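You operate a simulated robot arm through the tools that you are given. There is no shell and no other tool. Be economical: measure what you need, move in short steps, check, and stop when the job is done.

The job below is to be done with a simulated robot arm. You get a single attempt, and the scene is never put back.

## Task
Set the zero knob back to 0, then run the yellow wheel from the reject tray for a reading.
Fine: slide against the wheel; switch off once the figure shows and leave the wheel seated.

Only the result counts: the job must be done as asked and must still hold three seconds after the hand-in. Knocking over, shifting, dropping, spilling or breaking anything else fails it.

## Robot
A 7-joint arm with a two-finger parallel gripper, fixed in place. Base frame: the origin is at the foot of the arm, x ahead of it, y to its left, z up; the work surface is at about z = 880. Lengths are in mm, angles in rad, forces in N, time in s.
With the tool pointing down near the work surface it reaches from about 240 to 680 mm from the base axis. Its first joint turns from -1.152 to 1.152 rad. Payload 2.4 kg.
Tool frame: the origin (TCP) lies between the finger pads and is the grasp point; the fingertips stand 30 mm ahead of it; z points along the fingers, y is the line along which they close. The gripper opens to 94 mm. The fingers are 28 mm wide and 10 mm thick; the gripper's body (50 by 96 mm) begins 55 mm behind the TCP.
Orientation is that of the tool frame in the base frame, as a unit quaternion [w, x, y, z]. With the fingers straight down and closing along the base's y, the tool's x points along the base's -x, its y along +y and its z along -z.

## Interface
- The arm moves only by the tool drive_tool. Its argument "steps" is a list of rows, each a list of 7 numbers: the shift along the tool's x, y, z in mm, then the turn, a rotation vector about the tool's x, y, z in rad, then the gripper command, from -1 (shut) to 1 (fully open), values between in proportion. In form: [[tx, ty, tz, wx, wy, wz, claw], ...]. A call has 1 to 12 rows; each row is the pose to reach, as a shift and turn from the pose commanded when the call began, along the tool's axes at that moment. A row lasts 0.2 s, in which the tool goes at most 50 mm and 0.15 rad; a call with a longer step from one row to the next is refused whole, and so is a gripper value outside its range. Where a pose cannot be reached the arm comes as near as it can. A force on the tool above 90 N (or 10 N above the force at the start of the call, whichever is more), or a blocked arm, ends the call early, and 0.2 s more pass. Each finger travels about 153 mm/s and halts on what it meets, pressing with about 30 N; the grip force reading is that of the motor and also rises with nothing between the fingers. The clock runs only during rows and for 0.2 s after the last one: add rows that repeat a pose to give the fingers time. It gives the time, the measured TCP pose, the force on the tool (base axes), the opening and the grip force at its end, in the units of the frame above (readings bear some noise), with the torque about the TCP (base axes, N m) and any sound that the robot's microphone picked up.
- Cameras (640 x 400 px; columns grow to the right, rows downward): "scene" is fixed at [52.3, 487.6, 1446.8]; the picture's right is [-0.61, -0.80, 0.00], its down [-0.44, 0.33, -0.84] and it looks along [0.67, -0.51, -0.55] (base axes); focal length 322 px, centre (320, 200). "wrist" rides on the gripper at [76, 14, -102] in the tool frame; the picture's right is [-0.18, 0.98, 0.00], its down [-0.75, -0.14, -0.64] and it looks along [-0.63, -0.12, 0.77] (tool axes); focal length 243 px, centre (320, 200). There is no depth. A picture from a camera that has moved, and an enlarged one, comes with that camera's place and axes in the base frame and with its lens.
- camera(camera): a new picture of that camera. The clock stands still meanwhile.
- zoom(camera, box): a new picture of the part [left, top, right, bottom] of that camera's present view, enlarged. The clock stands still meanwhile.
- job_done(): hands the job in; it is judged then, once.

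Work in short steps. Places have to be worked out from the pictures, the camera data and where the tool is seen: move nearer, look again, correct. Check each grasp and each placing, and mend what went wrong. You have 120 turns and 68 pictures in all, those below and enlarged ones among them. Open the gripper and draw the arm clear of the work before you hand the job in, unless the task says otherwise; then end with one line.

The tools are called as a command line: name --pt "numbers of a row" for each row, then --argument value for the rest, lists and objects as JSON in quotes. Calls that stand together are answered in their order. drive_tool: Moves the arm, as the interface text tells. Its arguments: {"type":"object","properties":{"steps":{"type":"array","items":{"type":"array","items":{"type":"number"}}}},"required":["steps"]} The other tools are called the same way: camera (camera) takes a picture; zoom (camera, box) takes an enlarged picture of a part of a camera's view; job_done () hands the job in.

At the start:

```text
clock: 0.0
ee_pos: [390.3, 239.5, 1265.5]
ee_rot: [0.0, 0.0, 1.0, 0.0]
ft_force: [-0.5, -0.4, 0.2]
wrist_torque: [0.01, 0.01, 0.01]
width: 94.0
finger_force: 0.1
```

scene: 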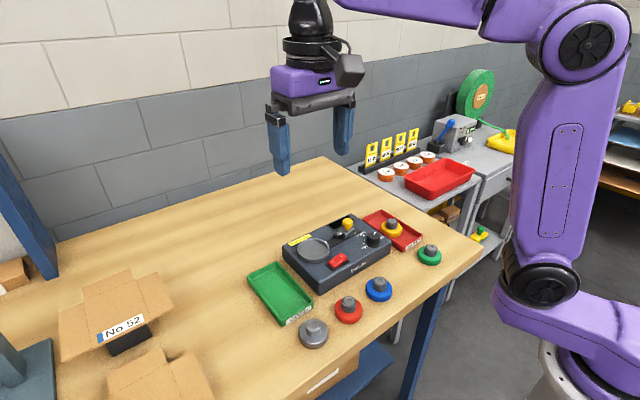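
wrist: 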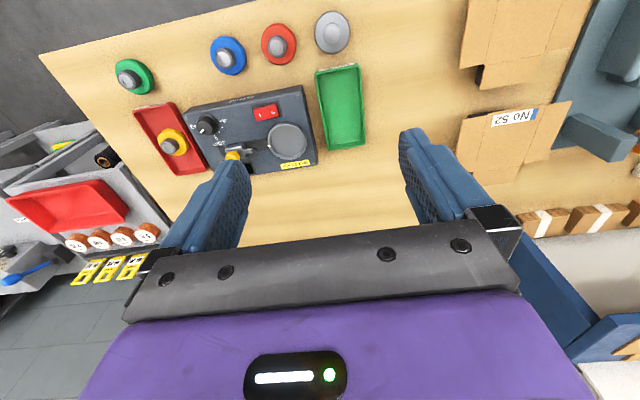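

The device with its zero knob, red switch, round seat and a yellow-topped slider sits mid-table; the yellow wheel is in the red tray. I look closer at it with enlarged views.

zoom --camera "scene" --box '[270, 190, 450, 302]'

zoom --camera "wrist" --box '[120, 70, 330, 201]'

```text
3.56 times, centred on (360, 246) of scene
camera zoom: at [52.3, 487.6, 1446.8], right [-0.61, -0.8, 0.0], down [-0.44, 0.33, -0.84], along [0.67, -0.51, -0.55], focal length 1146 px, centre (178, 36)
```

zoom: 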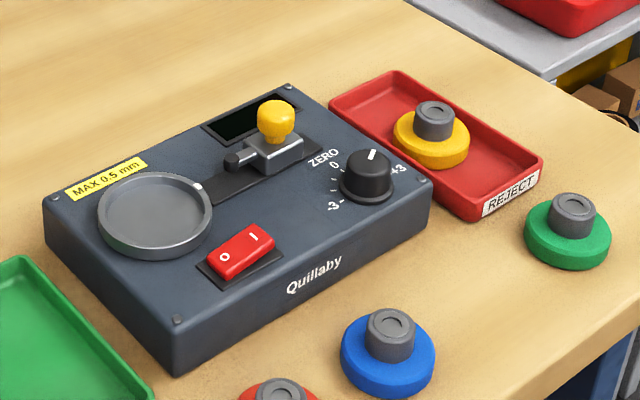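

```text
3.05 times, centred on (225, 136) of wrist
camera zoom: at [314.6, 254.9, 1366.9], right [0.18, 0.98, 0.0], down [0.75, -0.14, 0.64], along [0.63, -0.12, -0.77], focal length 739 px, centre (610, 397)
```

zoom: 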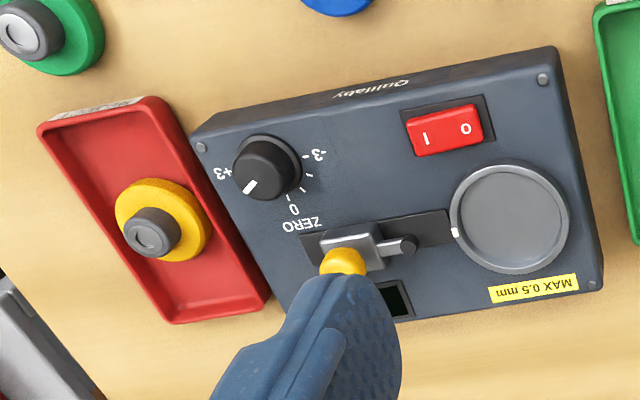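

The two views agree: knob about (449, 25, 950), seat about (512, 155, 935), slider knob about (505, 56, 972), wheel hub top about (487, -87, 920). I move the wrist camera nearer to the zero knob.

drive_tool --pt "3 -28 32 0 0 0 1" --pt "6 -56 64 0 0 0 1" --pt "9 -85 96 0 0 0 1" --pt "13 -113 128 0 0 0 1" --pt "16 -141 160 0 0 0 1" --pt "20 -170 193 0 0 0 1" --pt "23 -198 225 0 0 0 1" --pt "23 -198 225 0 0 0 1"

camera --camera "wrist"

```text
clock: 1.8
ee_pos: [366.4, 41.9, 1039.2]
ee_rot: [-0.001, 0.0, 1.0, 0.001]
ft_force: [-0.3, -1.0, 0.7]
wrist_torque: [0.0, 0.0, 0.01]
width: 93.8
finger_force: 0.1
```

```text
63 pictures are left
camera wrist: at [290.2, 56.8, 1140.6], right [0.18, 0.98, 0.0], down [0.75, -0.14, 0.64], along [0.63, -0.12, -0.77], focal length 243 px, centre (320, 200)
```

wrist: 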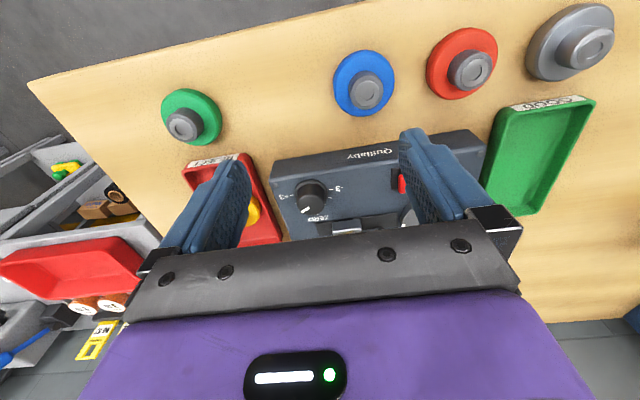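

zoom --camera "wrist" --box '[260, 150, 380, 225]'

zoom --camera "scene" --box '[340, 215, 404, 255]'

```text
5.33 times, centred on (320, 188) of wrist
camera zoom: at [290.2, 56.8, 1140.6], right [0.18, 0.98, 0.0], down [0.75, -0.14, 0.64], along [0.63, -0.12, -0.77], focal length 1294 px, centre (320, 267)
```

zoom: 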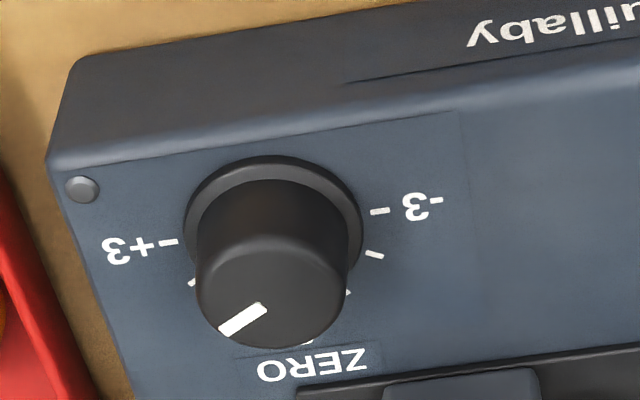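

```text
10.00 times, centred on (372, 235) of scene
camera zoom: at [52.3, 487.6, 1446.8], right [-0.61, -0.8, 0.0], down [-0.44, 0.33, -0.84], along [0.67, -0.51, -0.55], focal length 3223 px, centre (-200, -150)
```

zoom: 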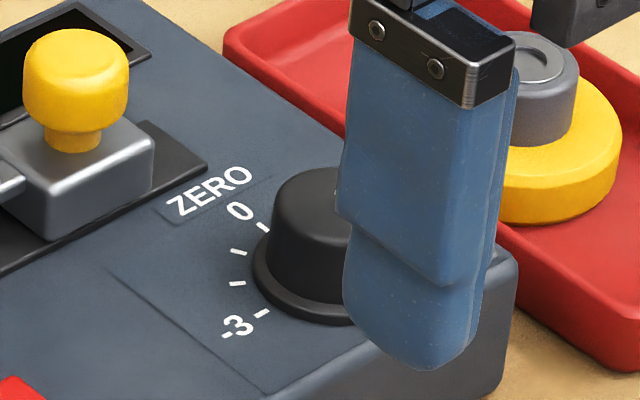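

The pointer stands at about +2, knob axis about (451, 18), knob top about z 950; it needs roughly 60° counter-clockwise from above. I go over the knob with the gripper part-open.

drive_tool --pt "-30 -8 10 0 0 0 0.28" --pt "-60 -16 20 0 0 0 0.28" --pt "-84.6 -24 39 0 0 0 0.28" --pt "-84.6 -24 39 0 0 0 0.28"

camera --camera "wrist"

zoom --camera "scene" --box '[300, 150, 460, 250]'

```text
clock: 2.8
ee_pos: [451.7, 19.8, 1001.2]
ee_rot: [-0.001, 0.0, 1.0, -0.001]
ft_force: [-0.4, 0.4, 0.1]
wrist_torque: [0.01, -0.01, 0.01]
width: 60.2
finger_force: 0.1
```

```text
60 pictures are left
camera wrist: at [375.6, 33.7, 1102.4], right [0.18, 0.98, 0.0], down [0.75, -0.14, 0.64], along [0.63, -0.12, -0.77], focal length 243 px, centre (320, 200)
```

wrist: 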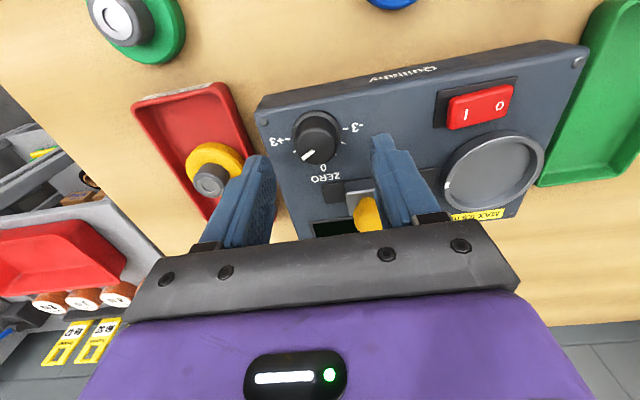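

```text
4.00 times, centred on (380, 200) of scene
camera zoom: at [52.3, 487.6, 1446.8], right [-0.61, -0.8, 0.0], down [-0.44, 0.33, -0.84], along [0.67, -0.51, -0.55], focal length 1289 px, centre (80, 200)
```

zoom: 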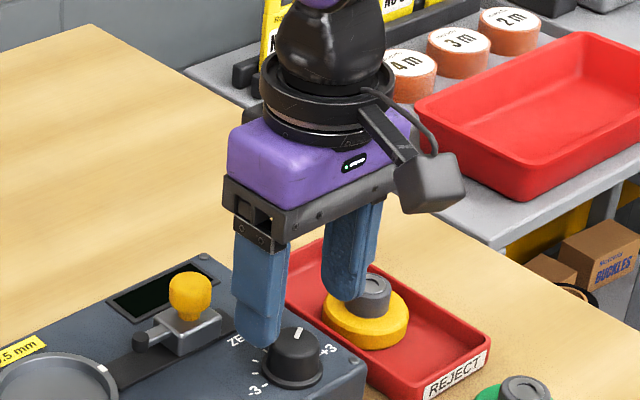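

zoom --camera "wrist" --box '[256, 90, 384, 170]'

```text
5.00 times, centred on (320, 130) of wrist
camera zoom: at [375.6, 33.7, 1102.4], right [0.18, 0.98, 0.0], down [0.75, -0.14, 0.64], along [0.63, -0.12, -0.77], focal length 1213 px, centre (320, 550)
```

zoom: 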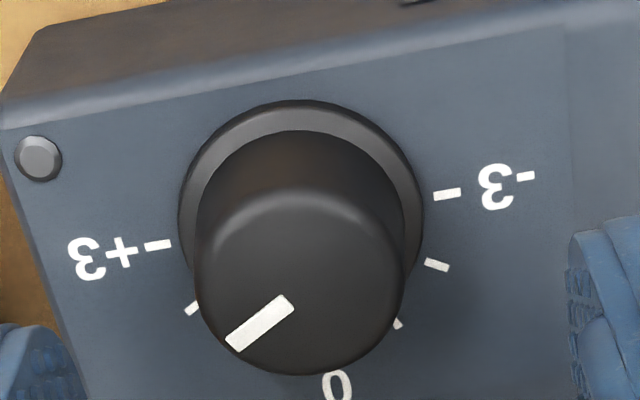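

Knob axis refined to about (452.8, 16.6), pointer about 60° from the 0 direction. I descend around it and close.

drive_tool --pt "-1 -2 0 0 0 0 0.28" --pt "-1 -2 18 0 0 0 0.28" --pt "-1 -2 34 0 0 0 0.28" --pt "-1 -2 34 0 0 0 0.28"

```text
clock: 3.8
ee_pos: [452.4, 15.6, 967.9]
ee_rot: [0.0, 0.0, 1.0, 0.001]
ft_force: [0.8, 0.1, -0.8]
wrist_torque: [0.01, -0.03, 0.0]
width: 59.9
finger_force: 0.0
```

No contact going down; closing on the knob gently.

drive_tool --pt "0 0 0 0 0 0 -0.2" --pt "0 0 0 0 0 0 -0.6" --pt "0 0 0 0 0 0 -1"

zoom --camera "scene" --box '[320, 190, 420, 252]'

```text
clock: 4.6
ee_pos: [451.3, 14.8, 967.6]
ee_rot: [0.001, 0.001, 1.0, 0.0]
ft_force: [-0.3, -9.9, -4.6]
wrist_torque: [0.06, -0.24, -0.03]
width: 31.5
finger_force: 44.9
```

```text
6.40 times, centred on (370, 221) of scene
camera zoom: at [52.3, 487.3, 1446.9], right [-0.61, -0.8, 0.0], down [-0.44, 0.33, -0.84], along [0.67, -0.51, -0.55], focal length 2063 px, centre (0, 66)
```

zoom: 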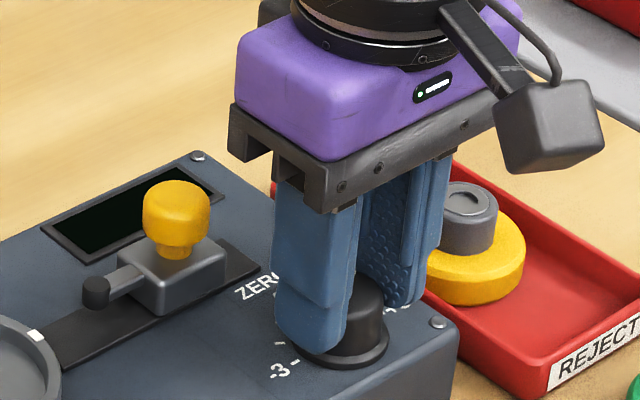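

Gripped at 31.5 mm with a small side load towards -y; I relax 1 mm that way and turn 60° counter-clockwise from above.

drive_tool --pt "0 -1 0 0 0 0 -1" --pt "0 -1 0 0 0 -0.13 -1" --pt "0 -1 0 0 0 -0.26 -1" --pt "0 -1 0 0 0 -0.39 -1" --pt "0 -1 0 0 0 -0.52 -1"

```text
clock: 5.8
ee_pos: [451.8, 13.1, 967.1]
ee_rot: [-0.001, -0.258, 0.966, 0.0]
ft_force: [-4.3, -19.6, -5.6]
wrist_torque: [-0.32, -0.9, -0.03]
width: 31.5
finger_force: 45.0
```

Side load grew, so the correction was the wrong way; I shift 2 mm in +y and see the load.

drive_tool --pt "-0.6 0.8 0 0 0 0 -1" --pt "-1.3 1.6 0 0 0 0 -1"

```text
clock: 6.4
ee_pos: [452.2, 13.1, 968.2]
ee_rot: [-0.001, -0.257, 0.967, 0.0]
ft_force: [-8.3, -32.8, -4.4]
wrist_torque: [-0.65, -0.49, -0.07]
width: 31.5
finger_force: 45.1
```

The load rose further, so the natural sign holds; I shift back by about 4 mm in -y in small steps.

drive_tool --pt "0.5 -0.9 0 0 0 0 -1" --pt "1 -1.8 0 0 0 0 -1"

drive_tool --pt "0.5 -0.9 0 0 0 0 -1" --pt "1 -1.8 0 0 0 0 -1"

```text
clock: 7.0
ee_pos: [451.6, 13.3, 967.4]
ee_rot: [-0.002, -0.257, 0.966, 0.0]
ft_force: [-10.9, -24.8, -8.8]
wrist_torque: [-1.12, 0.16, -0.06]
width: 31.4
finger_force: 45.8
```

```text
clock: 7.6
ee_pos: [453.0, 13.8, 967.7]
ee_rot: [-0.002, -0.258, 0.966, 0.001]
ft_force: [-10.4, -13.5, -10.9]
wrist_torque: [-1.22, 0.93, 0.0]
width: 31.9
finger_force: 45.2
```

The position is pinned by the knob and load falls. I open to relieve it and look at where the pointer is.

drive_tool --pt "0 0 0 0 0 0 -0.1" --pt "0 0 0 0 0 0 0.2" --pt "0 0 0 0 0 0 0.28"

drive_tool --pt "0 0 -20 0 0 0 0.28" --pt "0 0 -45 0 0 0 0.28" --pt "0 0 -45 0 0 0.15 0.28" --pt "0 0 -45 0 0 0.3 0.28" --pt "0 0 -45 0 0 0.45 0.28" --pt "0 0 -45 0 0 0.52 0.28"

camera --camera "wrist"

zoom --camera "wrist" --box '[256, 90, 384, 170]'

```text
clock: 8.4
ee_pos: [453.7, 13.8, 967.3]
ee_rot: [0.001, -0.257, 0.966, 0.0]
ft_force: [0.8, 1.0, -0.3]
wrist_torque: [0.05, 0.01, 0.0]
width: 60.1
finger_force: 0.1
```

```text
clock: 9.8
ee_pos: [451.7, 12.6, 1012.5]
ee_rot: [0.0, 0.002, 1.0, 0.001]
ft_force: [0.4, 0.4, 0.5]
wrist_torque: [0.03, 0.01, 0.0]
width: 60.2
finger_force: 0.1
```

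```text
56 pictures are left
camera wrist: at [377.6, 27.9, 1113.8], right [0.19, 0.98, 0.0], down [0.75, -0.14, 0.64], along [0.63, -0.12, -0.77], focal length 243 px, centre (320, 200)
```

wrist: 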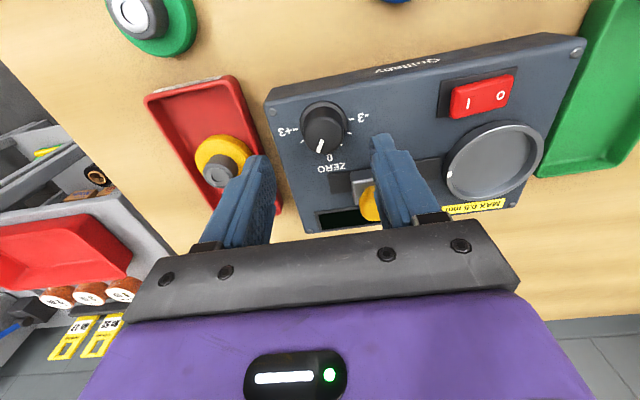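

```text
5.00 times, centred on (320, 130) of wrist
camera zoom: at [377.6, 27.9, 1113.8], right [0.19, 0.98, 0.0], down [0.75, -0.14, 0.64], along [0.63, -0.12, -0.77], focal length 1213 px, centre (320, 550)
```

zoom: 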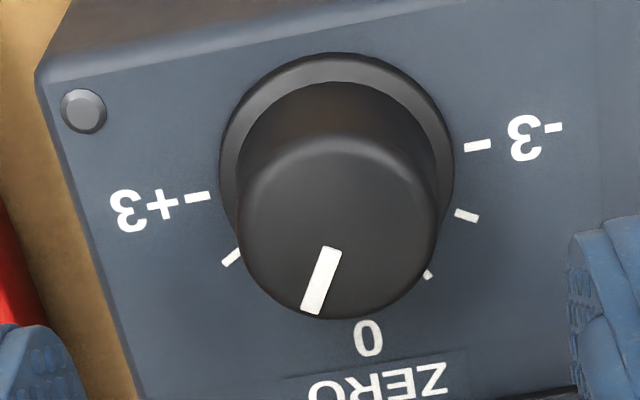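

The pointer is now near +1, so 30° more; the 0 direction is exactly base +x and the device has not moved (knob axis still (453.4, 16.4)). I go down again with better centring and read the load upon closing.

drive_tool --pt "0 2 20 0 0 0 0.28" --pt "0 2 45 0 0 0 0.28" --pt "0 2 45 0 0 0 0" --pt "0 2 45 0 0 0 -0.3" --pt "0 2 45 0 0 0 -0.45" --pt "0 2 45 0 0 0 -0.45"

```text
clock: 11.2
ee_pos: [452.2, 15.7, 966.0]
ee_rot: [-0.001, 0.0, 1.0, 0.0]
ft_force: [-0.3, 0.8, -8.4]
wrist_torque: [-0.24, -0.51, -0.01]
width: 31.6
finger_force: 45.3
```

Side load is nil now. Turning the remaining ~0.49 rad.

drive_tool --pt "0 0 0 0 0 -0.12 -0.45" --pt "0 0 0 0 0 -0.24 -0.45" --pt "0 0 0 0 0 -0.36 -0.45" --pt "0 0 0 0 0 -0.48 -0.45" --pt "0 0 0 0 0 -0.5 -0.45"

drive_tool --pt "0 0 0 0 0 0 -0.1" --pt "0 0 0 0 0 0 0.2" --pt "0 0 0 0 0 0 0.28" --pt "0 0 -20 0 0 0 0.28" --pt "0 0 -45 0 0 0 0.28" --pt "0 0 -45 0 0 0.15 0.28" --pt "0 0 -45 0 0 0.3 0.28" --pt "0 0 -45 0 0 0.45 0.28" --pt "0 0 -45 0 0 0.5 0.28"

zoom --camera "wrist" --box '[256, 90, 384, 170]'

```text
clock: 12.4
ee_pos: [453.0, 13.7, 966.6]
ee_rot: [0.0, -0.248, 0.969, 0.0]
ft_force: [0.1, -12.8, -4.2]
wrist_torque: [-0.08, 0.12, -0.04]
width: 31.2
finger_force: 45.1
```

```text
clock: 14.4
ee_pos: [453.9, 14.6, 1012.7]
ee_rot: [0.0, 0.001, 1.0, 0.0]
ft_force: [0.0, -0.8, 0.8]
wrist_torque: [0.01, 0.06, -0.01]
width: 60.3
finger_force: 0.1
```

```text
5.00 times, centred on (320, 130) of wrist
camera zoom: at [378.2, 30.3, 1113.6], right [0.19, 0.98, 0.0], down [0.75, -0.14, 0.64], along [0.63, -0.12, -0.77], focal length 1213 px, centre (320, 550)
```

zoom: 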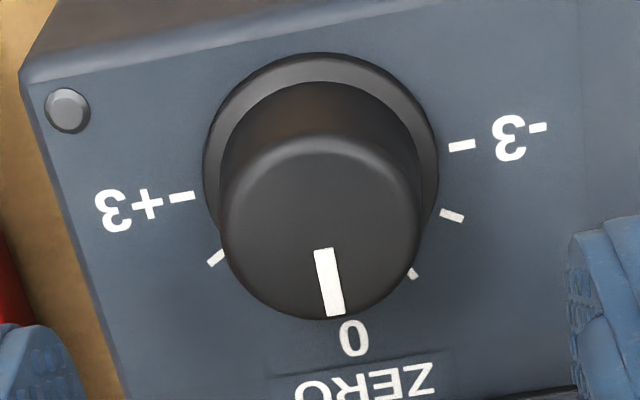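

The pointer now stands on 0. Next I move above the yellow wheel in the reject tray and look.

drive_tool --pt "-5 -33 -10 0 0 0 0.28" --pt "-15 -67 -10 0 0 0 0.28" --pt "-34 -101 -10 0 0 0 0.28" --pt "-34 -101 -10 0 0 0 0.28"

camera --camera "wrist"

zoom --camera "scene" --box '[320, 180, 448, 260]'

```text
clock: 15.4
ee_pos: [486.8, -85.3, 1024.1]
ee_rot: [0.0, 0.0, 1.0, 0.0]
ft_force: [0.9, 0.1, 0.2]
wrist_torque: [0.04, -0.03, 0.0]
width: 60.3
finger_force: 0.2
```

```text
53 pictures are left
camera wrist: at [411.7, -71.4, 1124.0], right [0.18, 0.98, 0.0], down [0.75, -0.14, 0.64], along [0.63, -0.12, -0.77], focal length 243 px, centre (320, 200)
```

wrist: 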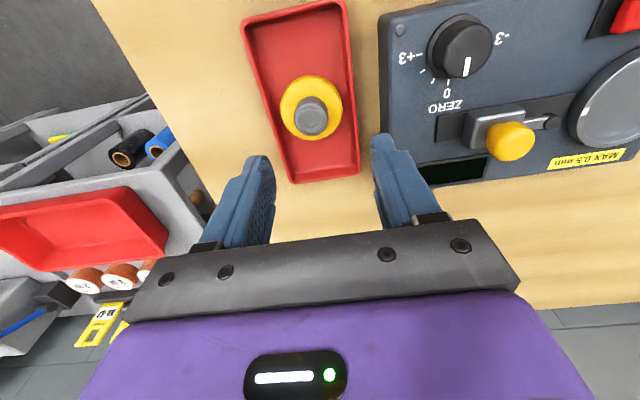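

```text
5.00 times, centred on (384, 220) of scene
camera zoom: at [52.3, 487.6, 1446.8], right [-0.61, -0.8, 0.0], down [-0.44, 0.33, -0.84], along [0.67, -0.51, -0.55], focal length 1612 px, centre (0, 100)
```

zoom: 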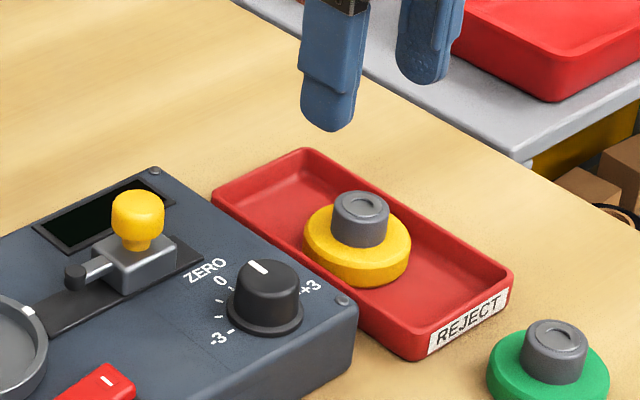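

zoom --camera "wrist" --box '[400, 0, 528, 80]'

zoom --camera "wrist" --box '[250, 60, 378, 140]'

```text
5.00 times, centred on (464, 40) of wrist
camera zoom: at [411.7, -71.4, 1124.0], right [0.18, 0.98, 0.0], down [0.75, -0.14, 0.64], along [0.63, -0.12, -0.77], focal length 1213 px, centre (-400, 1000)
```

zoom: 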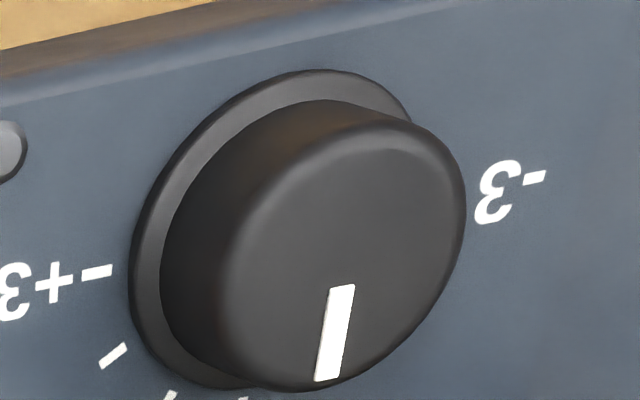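

```text
5.00 times, centred on (314, 100) of wrist
camera zoom: at [411.7, -71.4, 1124.0], right [0.18, 0.98, 0.0], down [0.75, -0.14, 0.64], along [0.63, -0.12, -0.77], focal length 1213 px, centre (350, 700)
```

zoom: 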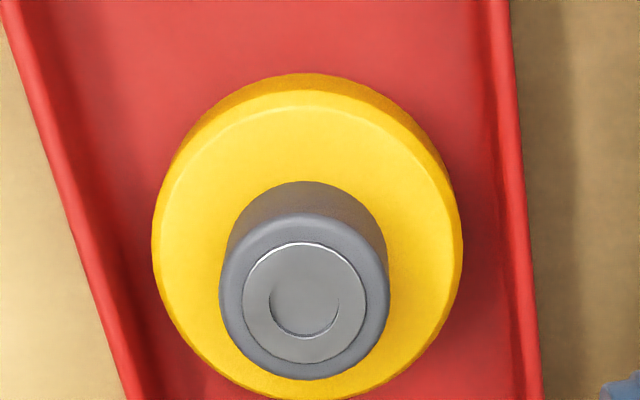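

Wheel hub axis works out at about (488, -93), hub top z≈924, flange top ≈897, hub diameter about 28. I centre, narrow the gripper to 46 mm, and descend to grip the hub.

drive_tool --pt "-0.5 -6.7 20 0 0 0 -0.02" --pt "-0.5 -6.7 55 0 0 0 -0.02" --pt "-0.5 -6.7 75 0 0 0 -0.02" --pt "-0.5 -6.7 88 0 0 0 -0.02" --pt "-0.5 -6.7 88 0 0 0 -0.02"

zoom --camera "scene" --box '[340, 180, 440, 242]'

camera --camera "wrist"

```text
clock: 16.6
ee_pos: [486.7, -94.2, 933.5]
ee_rot: [0.0, 0.0, 1.0, -0.001]
ft_force: [-0.3, -0.3, 0.4]
wrist_torque: [0.0, 0.01, 0.02]
width: 46.1
finger_force: 0.0
```

```text
6.40 times, centred on (390, 211) of scene
camera zoom: at [52.3, 487.6, 1446.8], right [-0.61, -0.8, 0.0], down [-0.44, 0.33, -0.84], along [0.67, -0.51, -0.55], focal length 2063 px, centre (-128, 130)
```

zoom: 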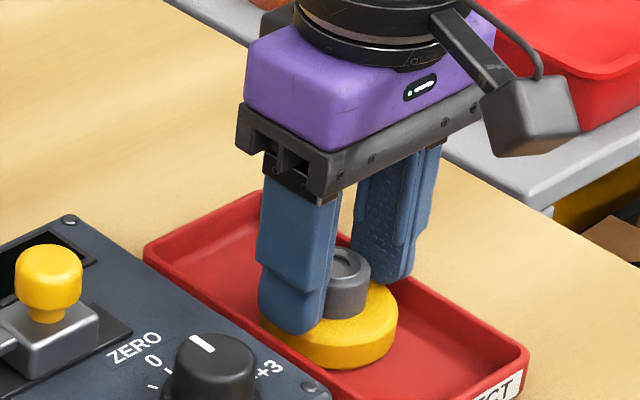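

```text
48 pictures are left
camera wrist: at [411.8, -78.5, 1035.3], right [0.18, 0.98, 0.0], down [0.75, -0.14, 0.64], along [0.63, -0.12, -0.77], focal length 243 px, centre (320, 200)
```

wrist: 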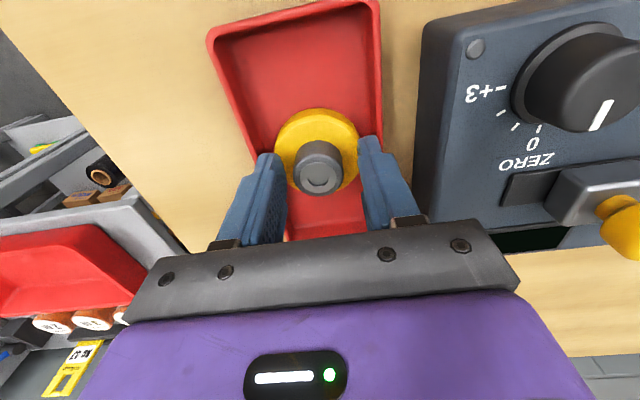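

The hub sits between the fingers, well centred. Closing.

drive_tool --pt "0 0 0 0 0 0 -0.3" --pt "0 0 0 0 0 0 -0.5" --pt "0 0 0 0 0 0 -0.6" --pt "0 0 0 0 0 0 -0.6"

drive_tool --pt "0 0 -10 0 0 0 -0.6" --pt "0 0 -40 0 0 0 -0.6" --pt "0 0 -80 0 0 0 -0.6" --pt "0 0 -110 0 0 0 -0.6" --pt "0 0 -110 0 0 0 -0.6"

zoom --camera "scene" --box '[270, 100, 450, 302]'

```text
clock: 17.6
ee_pos: [487.5, -95.0, 934.4]
ee_rot: [0.0, 0.0, 1.0, 0.0]
ft_force: [0.8, 0.4, 0.5]
wrist_torque: [0.0, 0.02, -0.01]
width: 29.0
finger_force: 30.0
```

```text
clock: 18.8
ee_pos: [486.9, -95.7, 1044.7]
ee_rot: [0.0, 0.0, 1.0, 0.0]
ft_force: [-0.4, -0.1, -1.0]
wrist_torque: [0.01, 0.0, 0.01]
width: 29.0
finger_force: 29.7
```

```text
1.98 times, centred on (360, 201) of scene
camera zoom: at [52.3, 487.6, 1446.8], right [-0.61, -0.8, 0.0], down [-0.44, 0.33, -0.84], along [0.67, -0.51, -0.55], focal length 638 px, centre (241, 198)
```

zoom: 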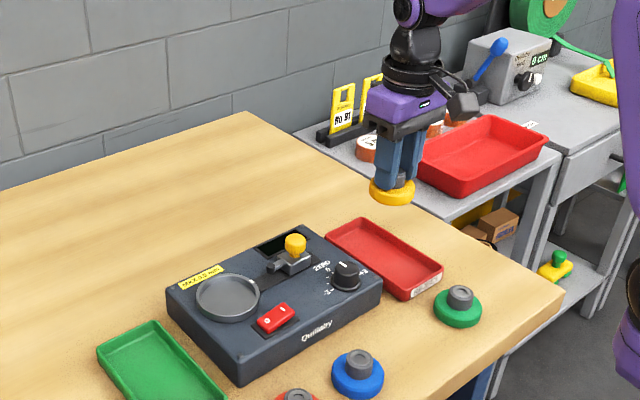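

The wheel is held and lifted cleanly, tray undisturbed. I move to a spot from which the wrist camera sees the seat past the held wheel.

drive_tool --pt "12 36 -15 0 0 0 -0.6" --pt "24 72 -15 0 0 0 -0.6" --pt "36 108 -15 0 0 0 -0.6" --pt "48 143 -15 0 0 0 -0.6" --pt "48 143 -15 0 0 0 -0.6"

camera --camera "wrist"

zoom --camera "wrist" --box '[360, 90, 520, 190]'

```text
clock: 20.0
ee_pos: [439.1, 49.8, 1059.0]
ee_rot: [0.0, 0.0, 1.0, 0.0]
ft_force: [-1.2, 0.2, -1.2]
wrist_torque: [0.02, 0.01, 0.0]
width: 28.9
finger_force: 30.2
```

```text
46 pictures are left
camera wrist: at [364.1, 64.5, 1160.8], right [0.18, 0.98, 0.0], down [0.75, -0.14, 0.64], along [0.63, -0.12, -0.77], focal length 243 px, centre (320, 200)
```

wrist: 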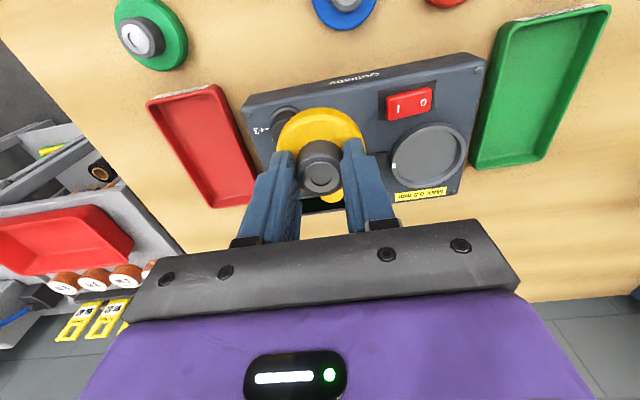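

```text
4.00 times, centred on (440, 140) of wrist
camera zoom: at [364.1, 64.5, 1160.8], right [0.18, 0.98, 0.0], down [0.75, -0.14, 0.64], along [0.63, -0.12, -0.77], focal length 970 px, centre (-160, 440)
```

zoom: 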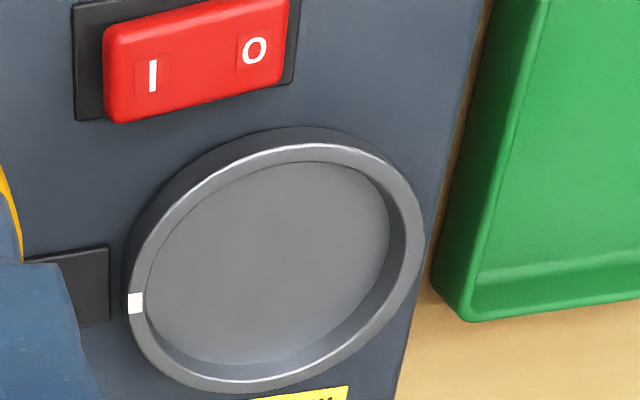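

The seat cup's rim fits a circle centred at about (513.6, 152.4), radius 38. I carry the wheel above it, stopping short of contact, and check.

drive_tool --pt "-22 30 0 0 0 0 -0.6" --pt "-44 60 0 0 0 0 -0.6" --pt "-64 88 0 0 0 0 -0.6" --pt "-73.8 102.7 15 0 0 0 -0.6" --pt "-73.8 102.7 45 0 0 0 -0.6" --pt "-73.8 102.7 63 0 0 0 -0.6" --pt "-73.8 102.7 63 0 0 0 -0.6"

zoom --camera "scene" --box '[260, 180, 400, 268]'

camera --camera "wrist"

```text
clock: 21.6
ee_pos: [513.2, 152.9, 998.4]
ee_rot: [0.001, 0.001, 1.0, 0.0]
ft_force: [0.0, 0.2, -0.8]
wrist_torque: [0.0, 0.0, 0.03]
width: 28.8
finger_force: 30.0
```

```text
4.55 times, centred on (330, 224) of scene
camera zoom: at [52.3, 487.6, 1446.8], right [-0.61, -0.8, 0.0], down [-0.44, 0.33, -0.84], along [0.67, -0.51, -0.55], focal length 1465 px, centre (274, 91)
```

zoom: 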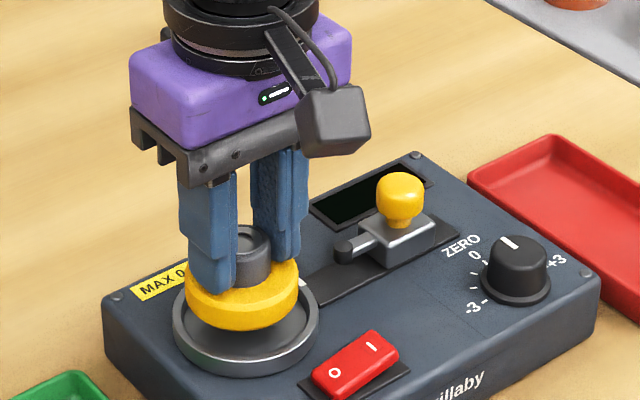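

```text
43 pictures are left
camera wrist: at [437.9, 168.1, 1098.5], right [0.18, 0.98, 0.0], down [0.75, -0.14, 0.64], along [0.63, -0.12, -0.77], focal length 243 px, centre (320, 200)
```

wrist: 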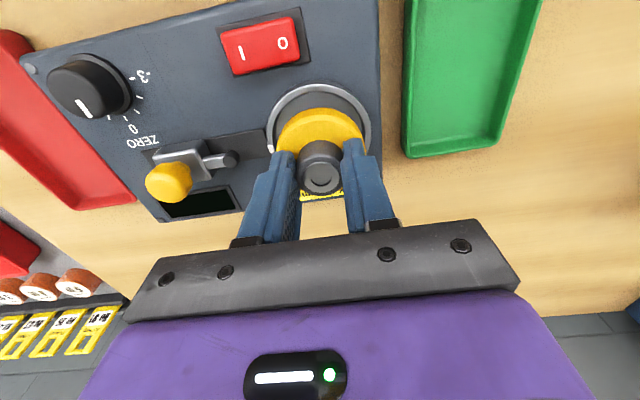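

zoom --camera "scene" --box '[286, 220, 350, 264]'

zoom --camera "wrist" --box '[255, 70, 383, 150]'

```text
9.09 times, centred on (318, 242) of scene
camera zoom: at [52.3, 487.6, 1446.8], right [-0.61, -0.8, 0.0], down [-0.44, 0.33, -0.84], along [0.67, -0.51, -0.55], focal length 2930 px, centre (338, -182)
```

zoom: 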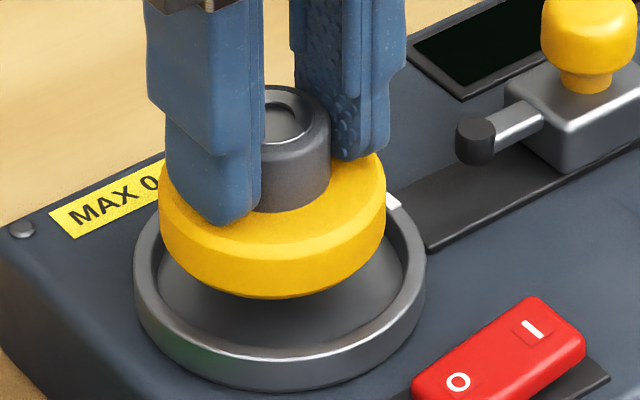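

```text
5.00 times, centred on (319, 110) of wrist
camera zoom: at [437.9, 168.1, 1098.5], right [0.18, 0.98, 0.0], down [0.75, -0.14, 0.64], along [0.63, -0.12, -0.77], focal length 1213 px, centre (325, 650)
```

zoom: 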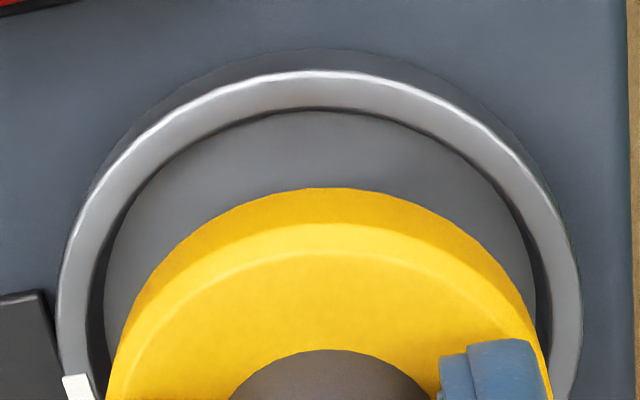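

The wheel needs about 2 mm in -x and 0.8 mm in -y for centring (slack ~3 mm). I correct and lower most of the way.

drive_tool --pt "2 -0.8 0 0 0 0 -0.6" --pt "2 -0.8 6 0 0 0 -0.6" --pt "2 -0.8 12 0 0 0 -0.6" --pt "2 -0.8 12 0 0 0 -0.6"

zoom --camera "scene" --box '[286, 220, 350, 264]'

```text
clock: 22.6
ee_pos: [511.3, 152.0, 982.8]
ee_rot: [0.0, -0.001, 1.0, 0.0]
ft_force: [-0.5, 0.3, -0.1]
wrist_torque: [0.0, 0.0, -0.04]
width: 29.2
finger_force: 30.0
```

```text
9.09 times, centred on (318, 242) of scene
camera zoom: at [52.3, 487.6, 1446.8], right [-0.61, -0.8, 0.0], down [-0.44, 0.33, -0.84], along [0.67, -0.51, -0.55], focal length 2930 px, centre (338, -182)
```

zoom: 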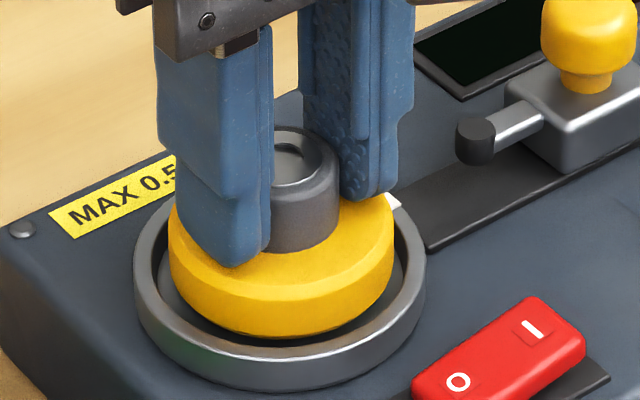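

Now centred (280 vs 280 px). Lowering in small steps while watching force.

drive_tool --pt "0 0 1 0 0 0 -0.6" --pt "0 0 2 0 0 0 -0.6" --pt "0 0 3 0 0 0 -0.6"

drive_tool --pt "0 0 0.7 0 0 0 -0.6" --pt "0 0 1.4 0 0 0 -0.6" --pt "0 0 2 0 0 0 -0.6"

```text
clock: 23.4
ee_pos: [510.7, 151.9, 981.3]
ee_rot: [0.0, 0.0, 1.0, 0.0]
ft_force: [-0.4, -0.1, -0.4]
wrist_torque: [0.0, 0.02, -0.02]
width: 29.1
finger_force: 29.4
```

```text
clock: 24.2
ee_pos: [510.1, 152.5, 981.3]
ee_rot: [0.001, 0.0, 1.0, 0.0]
ft_force: [-3.6, -2.9, 16.9]
wrist_torque: [-0.15, 0.29, 0.02]
width: 29.1
finger_force: 30.1
```

Contact at about z 980. I check whether the wheel sits inside the cup or on the rim.

zoom --camera "scene" --box '[286, 220, 350, 264]'

zoom --camera "wrist" --box '[240, 70, 400, 170]'

```text
9.09 times, centred on (318, 242) of scene
camera zoom: at [51.9, 487.4, 1446.9], right [-0.61, -0.8, 0.0], down [-0.43, 0.33, -0.84], along [0.67, -0.51, -0.55], focal length 2930 px, centre (338, -182)
```

zoom: 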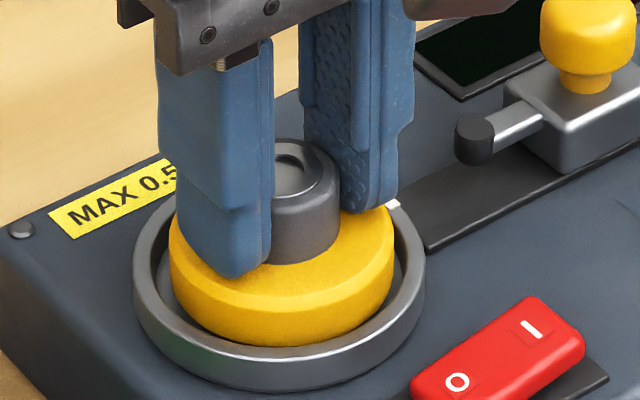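

```text
4.00 times, centred on (320, 120) of wrist
camera zoom: at [435.7, 166.5, 1081.8], right [0.18, 0.98, 0.0], down [0.75, -0.14, 0.64], along [0.63, -0.12, -0.77], focal length 970 px, centre (320, 520)
```

zoom: 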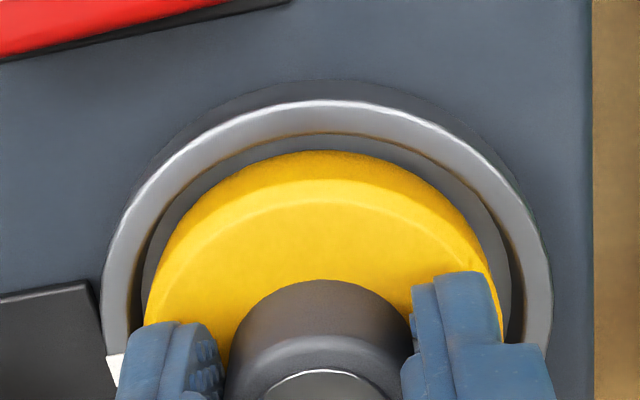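

The wheel is inside the rim and the contact force is central, so it is on the cup floor. I ease the press and open the fingers.

drive_tool --pt "0 0 -1 0 0 0 -0.6" --pt "0 0 -1 0 0 0 -0.35" --pt "0 0 -1 0 0 0 -0.1" --pt "0 0 -1 0 0 0 -0.1"

drive_tool --pt "0 0 -20 0 0 0 -0.1" --pt "0 0 -50 0 0 0 -0.1" --pt "20 0 -75 0 0 0 -0.1" --pt "60 -30 -75 0 0 0 -0.1" --pt "60 -30 -75 0 0 0 -0.1"

camera --camera "wrist"

zoom --camera "scene" --box '[270, 190, 414, 280]'

```text
clock: 25.2
ee_pos: [510.8, 152.6, 979.7]
ee_rot: [0.0, 0.0, 1.0, 0.001]
ft_force: [0.3, 0.0, 0.2]
wrist_torque: [0.0, 0.0, 0.0]
width: 42.2
finger_force: 0.0
```

```text
clock: 26.4
ee_pos: [449.8, 122.4, 1053.8]
ee_rot: [0.0, 0.0, 1.0, 0.001]
ft_force: [-0.8, 0.2, 0.2]
wrist_torque: [-0.02, -0.03, 0.01]
width: 42.0
finger_force: 0.0
```

```text
37 pictures are left
camera wrist: at [374.1, 137.7, 1156.1], right [0.18, 0.98, 0.0], down [0.75, -0.14, 0.64], along [0.63, -0.12, -0.77], focal length 243 px, centre (320, 200)
```

wrist: 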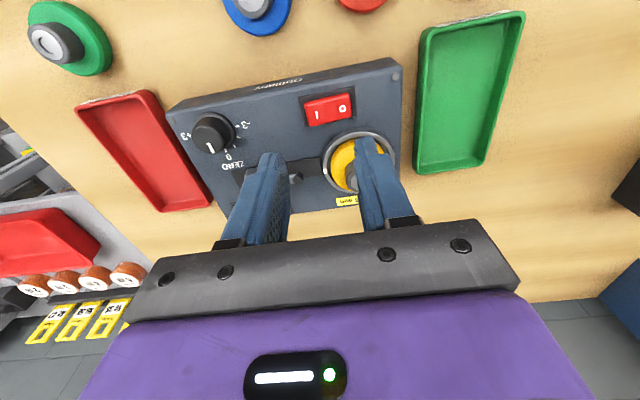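

```text
4.44 times, centred on (342, 235) of scene
camera zoom: at [52.2, 487.6, 1446.8], right [-0.61, -0.8, 0.0], down [-0.44, 0.33, -0.84], along [0.67, -0.51, -0.55], focal length 1432 px, centre (222, 44)
```

zoom: 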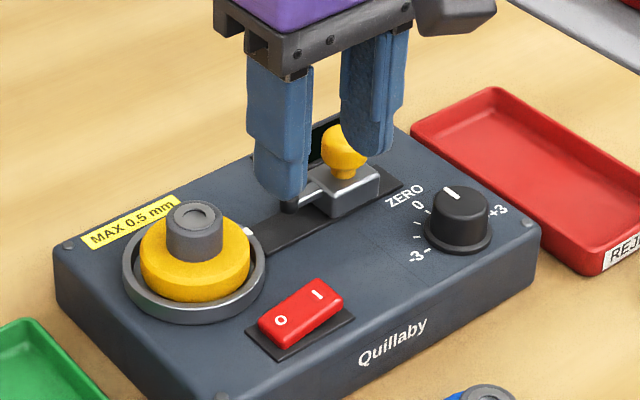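

The wheel is seated and level in the cup. Next I hover above the slider knob to measure it.

drive_tool --pt "-20 -22 0 0 0 0 0.28" --pt "-40 -44 0 0 0 0 0.28" --pt "-57 -66 0 0 0 0 0.28" --pt "-57 -66 0 0 0 0 0.28"

camera --camera "wrist"

zoom --camera "wrist" --box '[256, 90, 416, 190]'

```text
clock: 27.4
ee_pos: [507.5, 56.3, 1054.7]
ee_rot: [0.0, -0.001, 1.0, 0.0]
ft_force: [0.2, 1.0, 0.9]
wrist_torque: [0.03, 0.02, -0.04]
width: 60.0
finger_force: 0.1
```

```text
35 pictures are left
camera wrist: at [432.7, 72.4, 1156.2], right [0.18, 0.98, 0.0], down [0.75, -0.14, 0.64], along [0.63, -0.12, -0.77], focal length 243 px, centre (320, 200)
```

wrist: 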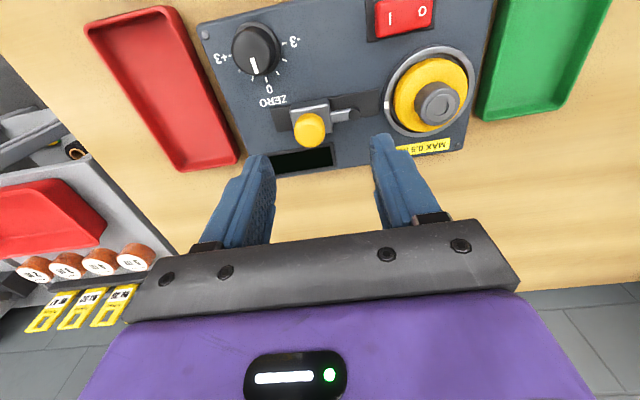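

```text
4.00 times, centred on (336, 140) of wrist
camera zoom: at [432.7, 72.4, 1156.2], right [0.18, 0.98, 0.0], down [0.75, -0.14, 0.64], along [0.63, -0.12, -0.77], focal length 970 px, centre (256, 440)
```

zoom: 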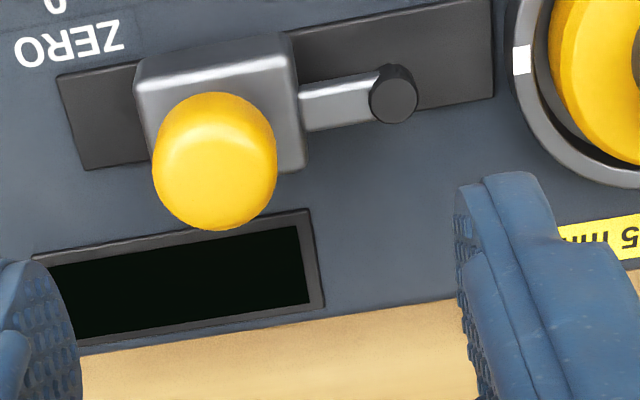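

Slider knob head is centred at about (511, 49.5, 970), ~24 mm wide; probe tip at y≈92, wheel edge y≈123, so about 30 mm of travel. I lower straddling the knob head with a 38 mm opening.

drive_tool --pt "-2.4 -6 0 0 0 0 -0.1" --pt "-2.4 -6 20 0 0 0 -0.19" --pt "-2.4 -6 45 0 0 0 -0.19" --pt "-2.4 -6 64 0 0 0 -0.19" --pt "-2.4 -6 64 0 0 0 -0.19"

zoom --camera "scene" --box '[280, 180, 408, 260]'

```text
clock: 28.6
ee_pos: [510.0, 50.5, 989.2]
ee_rot: [0.001, 0.0, 1.0, -0.001]
ft_force: [-0.3, 0.1, -0.6]
wrist_torque: [0.0, 0.01, -0.01]
width: 37.9
finger_force: 0.0
```

```text
5.00 times, centred on (344, 220) of scene
camera zoom: at [52.3, 487.6, 1446.8], right [-0.61, -0.8, 0.0], down [-0.44, 0.33, -0.84], along [0.67, -0.51, -0.55], focal length 1612 px, centre (200, 100)
```

zoom: 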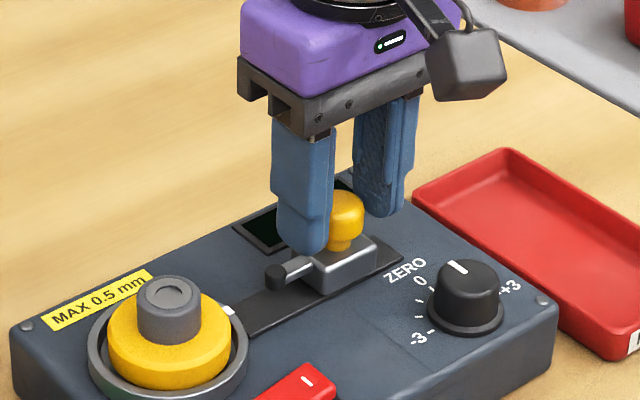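

Straddling cleanly. I push towards +y, at first well short of contact with the wheel.

drive_tool --pt "0 5 0 0 0 0 -0.19" --pt "0 10 0 0 0 0 -0.19" --pt "0 15 0 0 0 0 -0.19" --pt "0 20 0 0 0 0 -0.19" --pt "0 25 0 0 0 0 -0.19" --pt "0 28 0 0 0 0 -0.19"

zoom --camera "scene" --box '[280, 200, 376, 260]'

```text
clock: 30.0
ee_pos: [510.9, 79.5, 991.6]
ee_rot: [0.0, 0.0, 1.0, 0.0]
ft_force: [0.1, -0.9, 0.2]
wrist_torque: [-0.01, 0.0, 0.0]
width: 37.9
finger_force: 0.1
```

```text
6.67 times, centred on (328, 230) of scene
camera zoom: at [52.3, 487.6, 1446.8], right [-0.61, -0.8, 0.0], down [-0.44, 0.33, -0.84], along [0.67, -0.51, -0.55], focal length 2149 px, centre (267, 0)
```

zoom: 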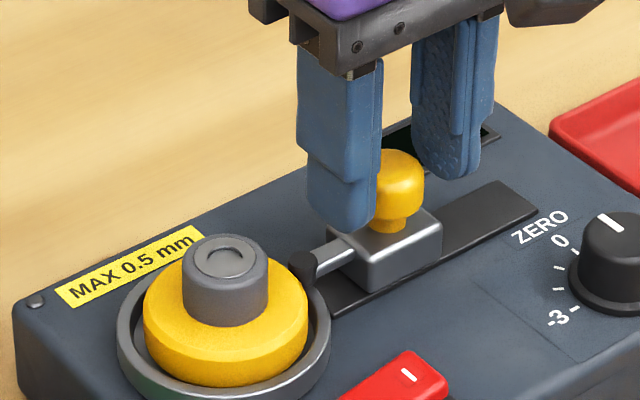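

The slider moves freely; the probe tip is nearly at the wheel. I advance in small steps watching the y force.

drive_tool --pt "0 1.5 0 0 0 0 -0.19" --pt "0 3 0 0 0 0 -0.19" --pt "0 4 0 0 0 0 -0.19"

zoom --camera "scene" --box '[288, 216, 352, 256]'

```text
clock: 30.8
ee_pos: [511.9, 82.1, 991.1]
ee_rot: [0.0, 0.001, 1.0, 0.001]
ft_force: [-0.5, 0.7, 1.1]
wrist_torque: [-0.01, -0.03, 0.05]
width: 37.9
finger_force: 0.1
```

```text
10.00 times, centred on (320, 236) of scene
camera zoom: at [52.3, 487.6, 1446.8], right [-0.61, -0.8, 0.0], down [-0.44, 0.33, -0.84], along [0.67, -0.51, -0.55], focal length 3223 px, centre (320, -160)
```

zoom: 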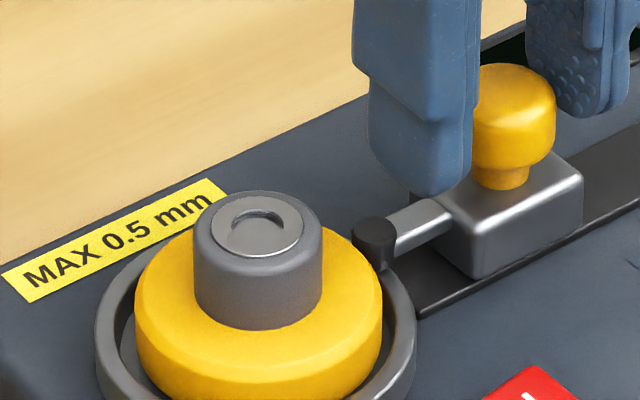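

drive_tool --pt "0 1 0 0 0 0 -0.19" --pt "0 2 0 0 0 0 -0.19" --pt "0 3 0 0 0 0 -0.19"

drive_tool --pt "0 1 0 0 0 0 -0.19" --pt "0 2 0 0 0 0 -0.19"

zoom --camera "scene" --box '[288, 216, 352, 256]'

camera --camera "wrist"

```text
clock: 31.6
ee_pos: [511.7, 85.2, 992.0]
ee_rot: [0.0, 0.001, 1.0, 0.0]
ft_force: [1.5, -2.5, 1.1]
wrist_torque: [-0.08, 0.01, -0.01]
width: 39.4
finger_force: 1.9
```

```text
clock: 32.2
ee_pos: [510.3, 85.9, 991.4]
ee_rot: [0.0, 0.001, 1.0, 0.0]
ft_force: [-1.1, -7.3, 1.5]
wrist_torque: [-0.21, -0.04, -0.05]
width: 42.0
finger_force: 3.7
```

```text
10.00 times, centred on (320, 236) of scene
camera zoom: at [52.2, 487.4, 1446.9], right [-0.61, -0.8, 0.0], down [-0.44, 0.33, -0.84], along [0.67, -0.51, -0.55], focal length 3223 px, centre (320, -160)
```

zoom: 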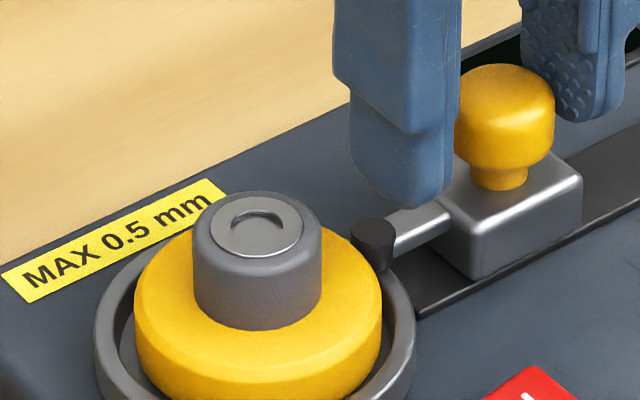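

```text
29 pictures are left
camera wrist: at [435.5, 101.0, 1092.5], right [0.18, 0.98, 0.0], down [0.75, -0.14, 0.64], along [0.63, -0.12, -0.77], focal length 243 px, centre (320, 200)
```

wrist: 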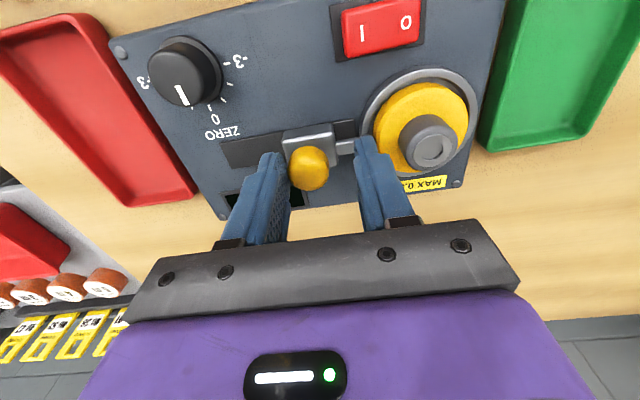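

The slider stopped (finger yielding, -7 N) so the probe has met something; I look whether it touches the wheel itself.

zoom --camera "wrist" --box '[320, 100, 416, 160]'

zoom --camera "scene" --box '[312, 230, 336, 246]'

```text
6.67 times, centred on (368, 130) of wrist
camera zoom: at [435.5, 101.0, 1092.5], right [0.18, 0.98, 0.0], down [0.75, -0.14, 0.64], along [0.63, -0.12, -0.77], focal length 1618 px, centre (0, 667)
```

zoom: 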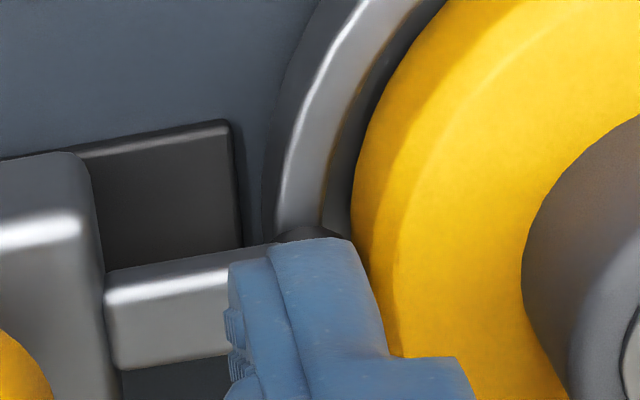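

```text
16.00 times, centred on (324, 238) of scene
camera zoom: at [52.2, 487.4, 1446.9], right [-0.61, -0.8, 0.0], down [-0.44, 0.33, -0.84], along [0.67, -0.51, -0.55], focal length 5157 px, centre (256, -408)
```

zoom: 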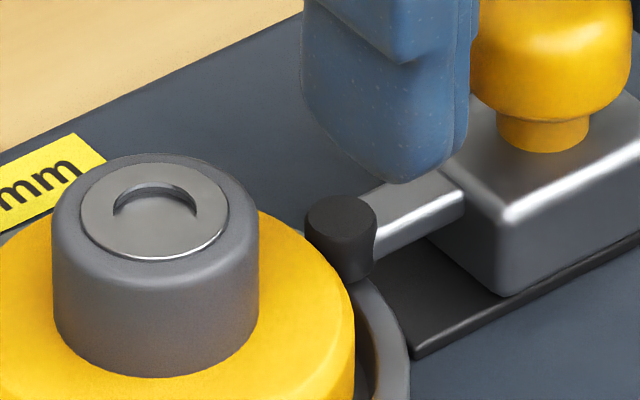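

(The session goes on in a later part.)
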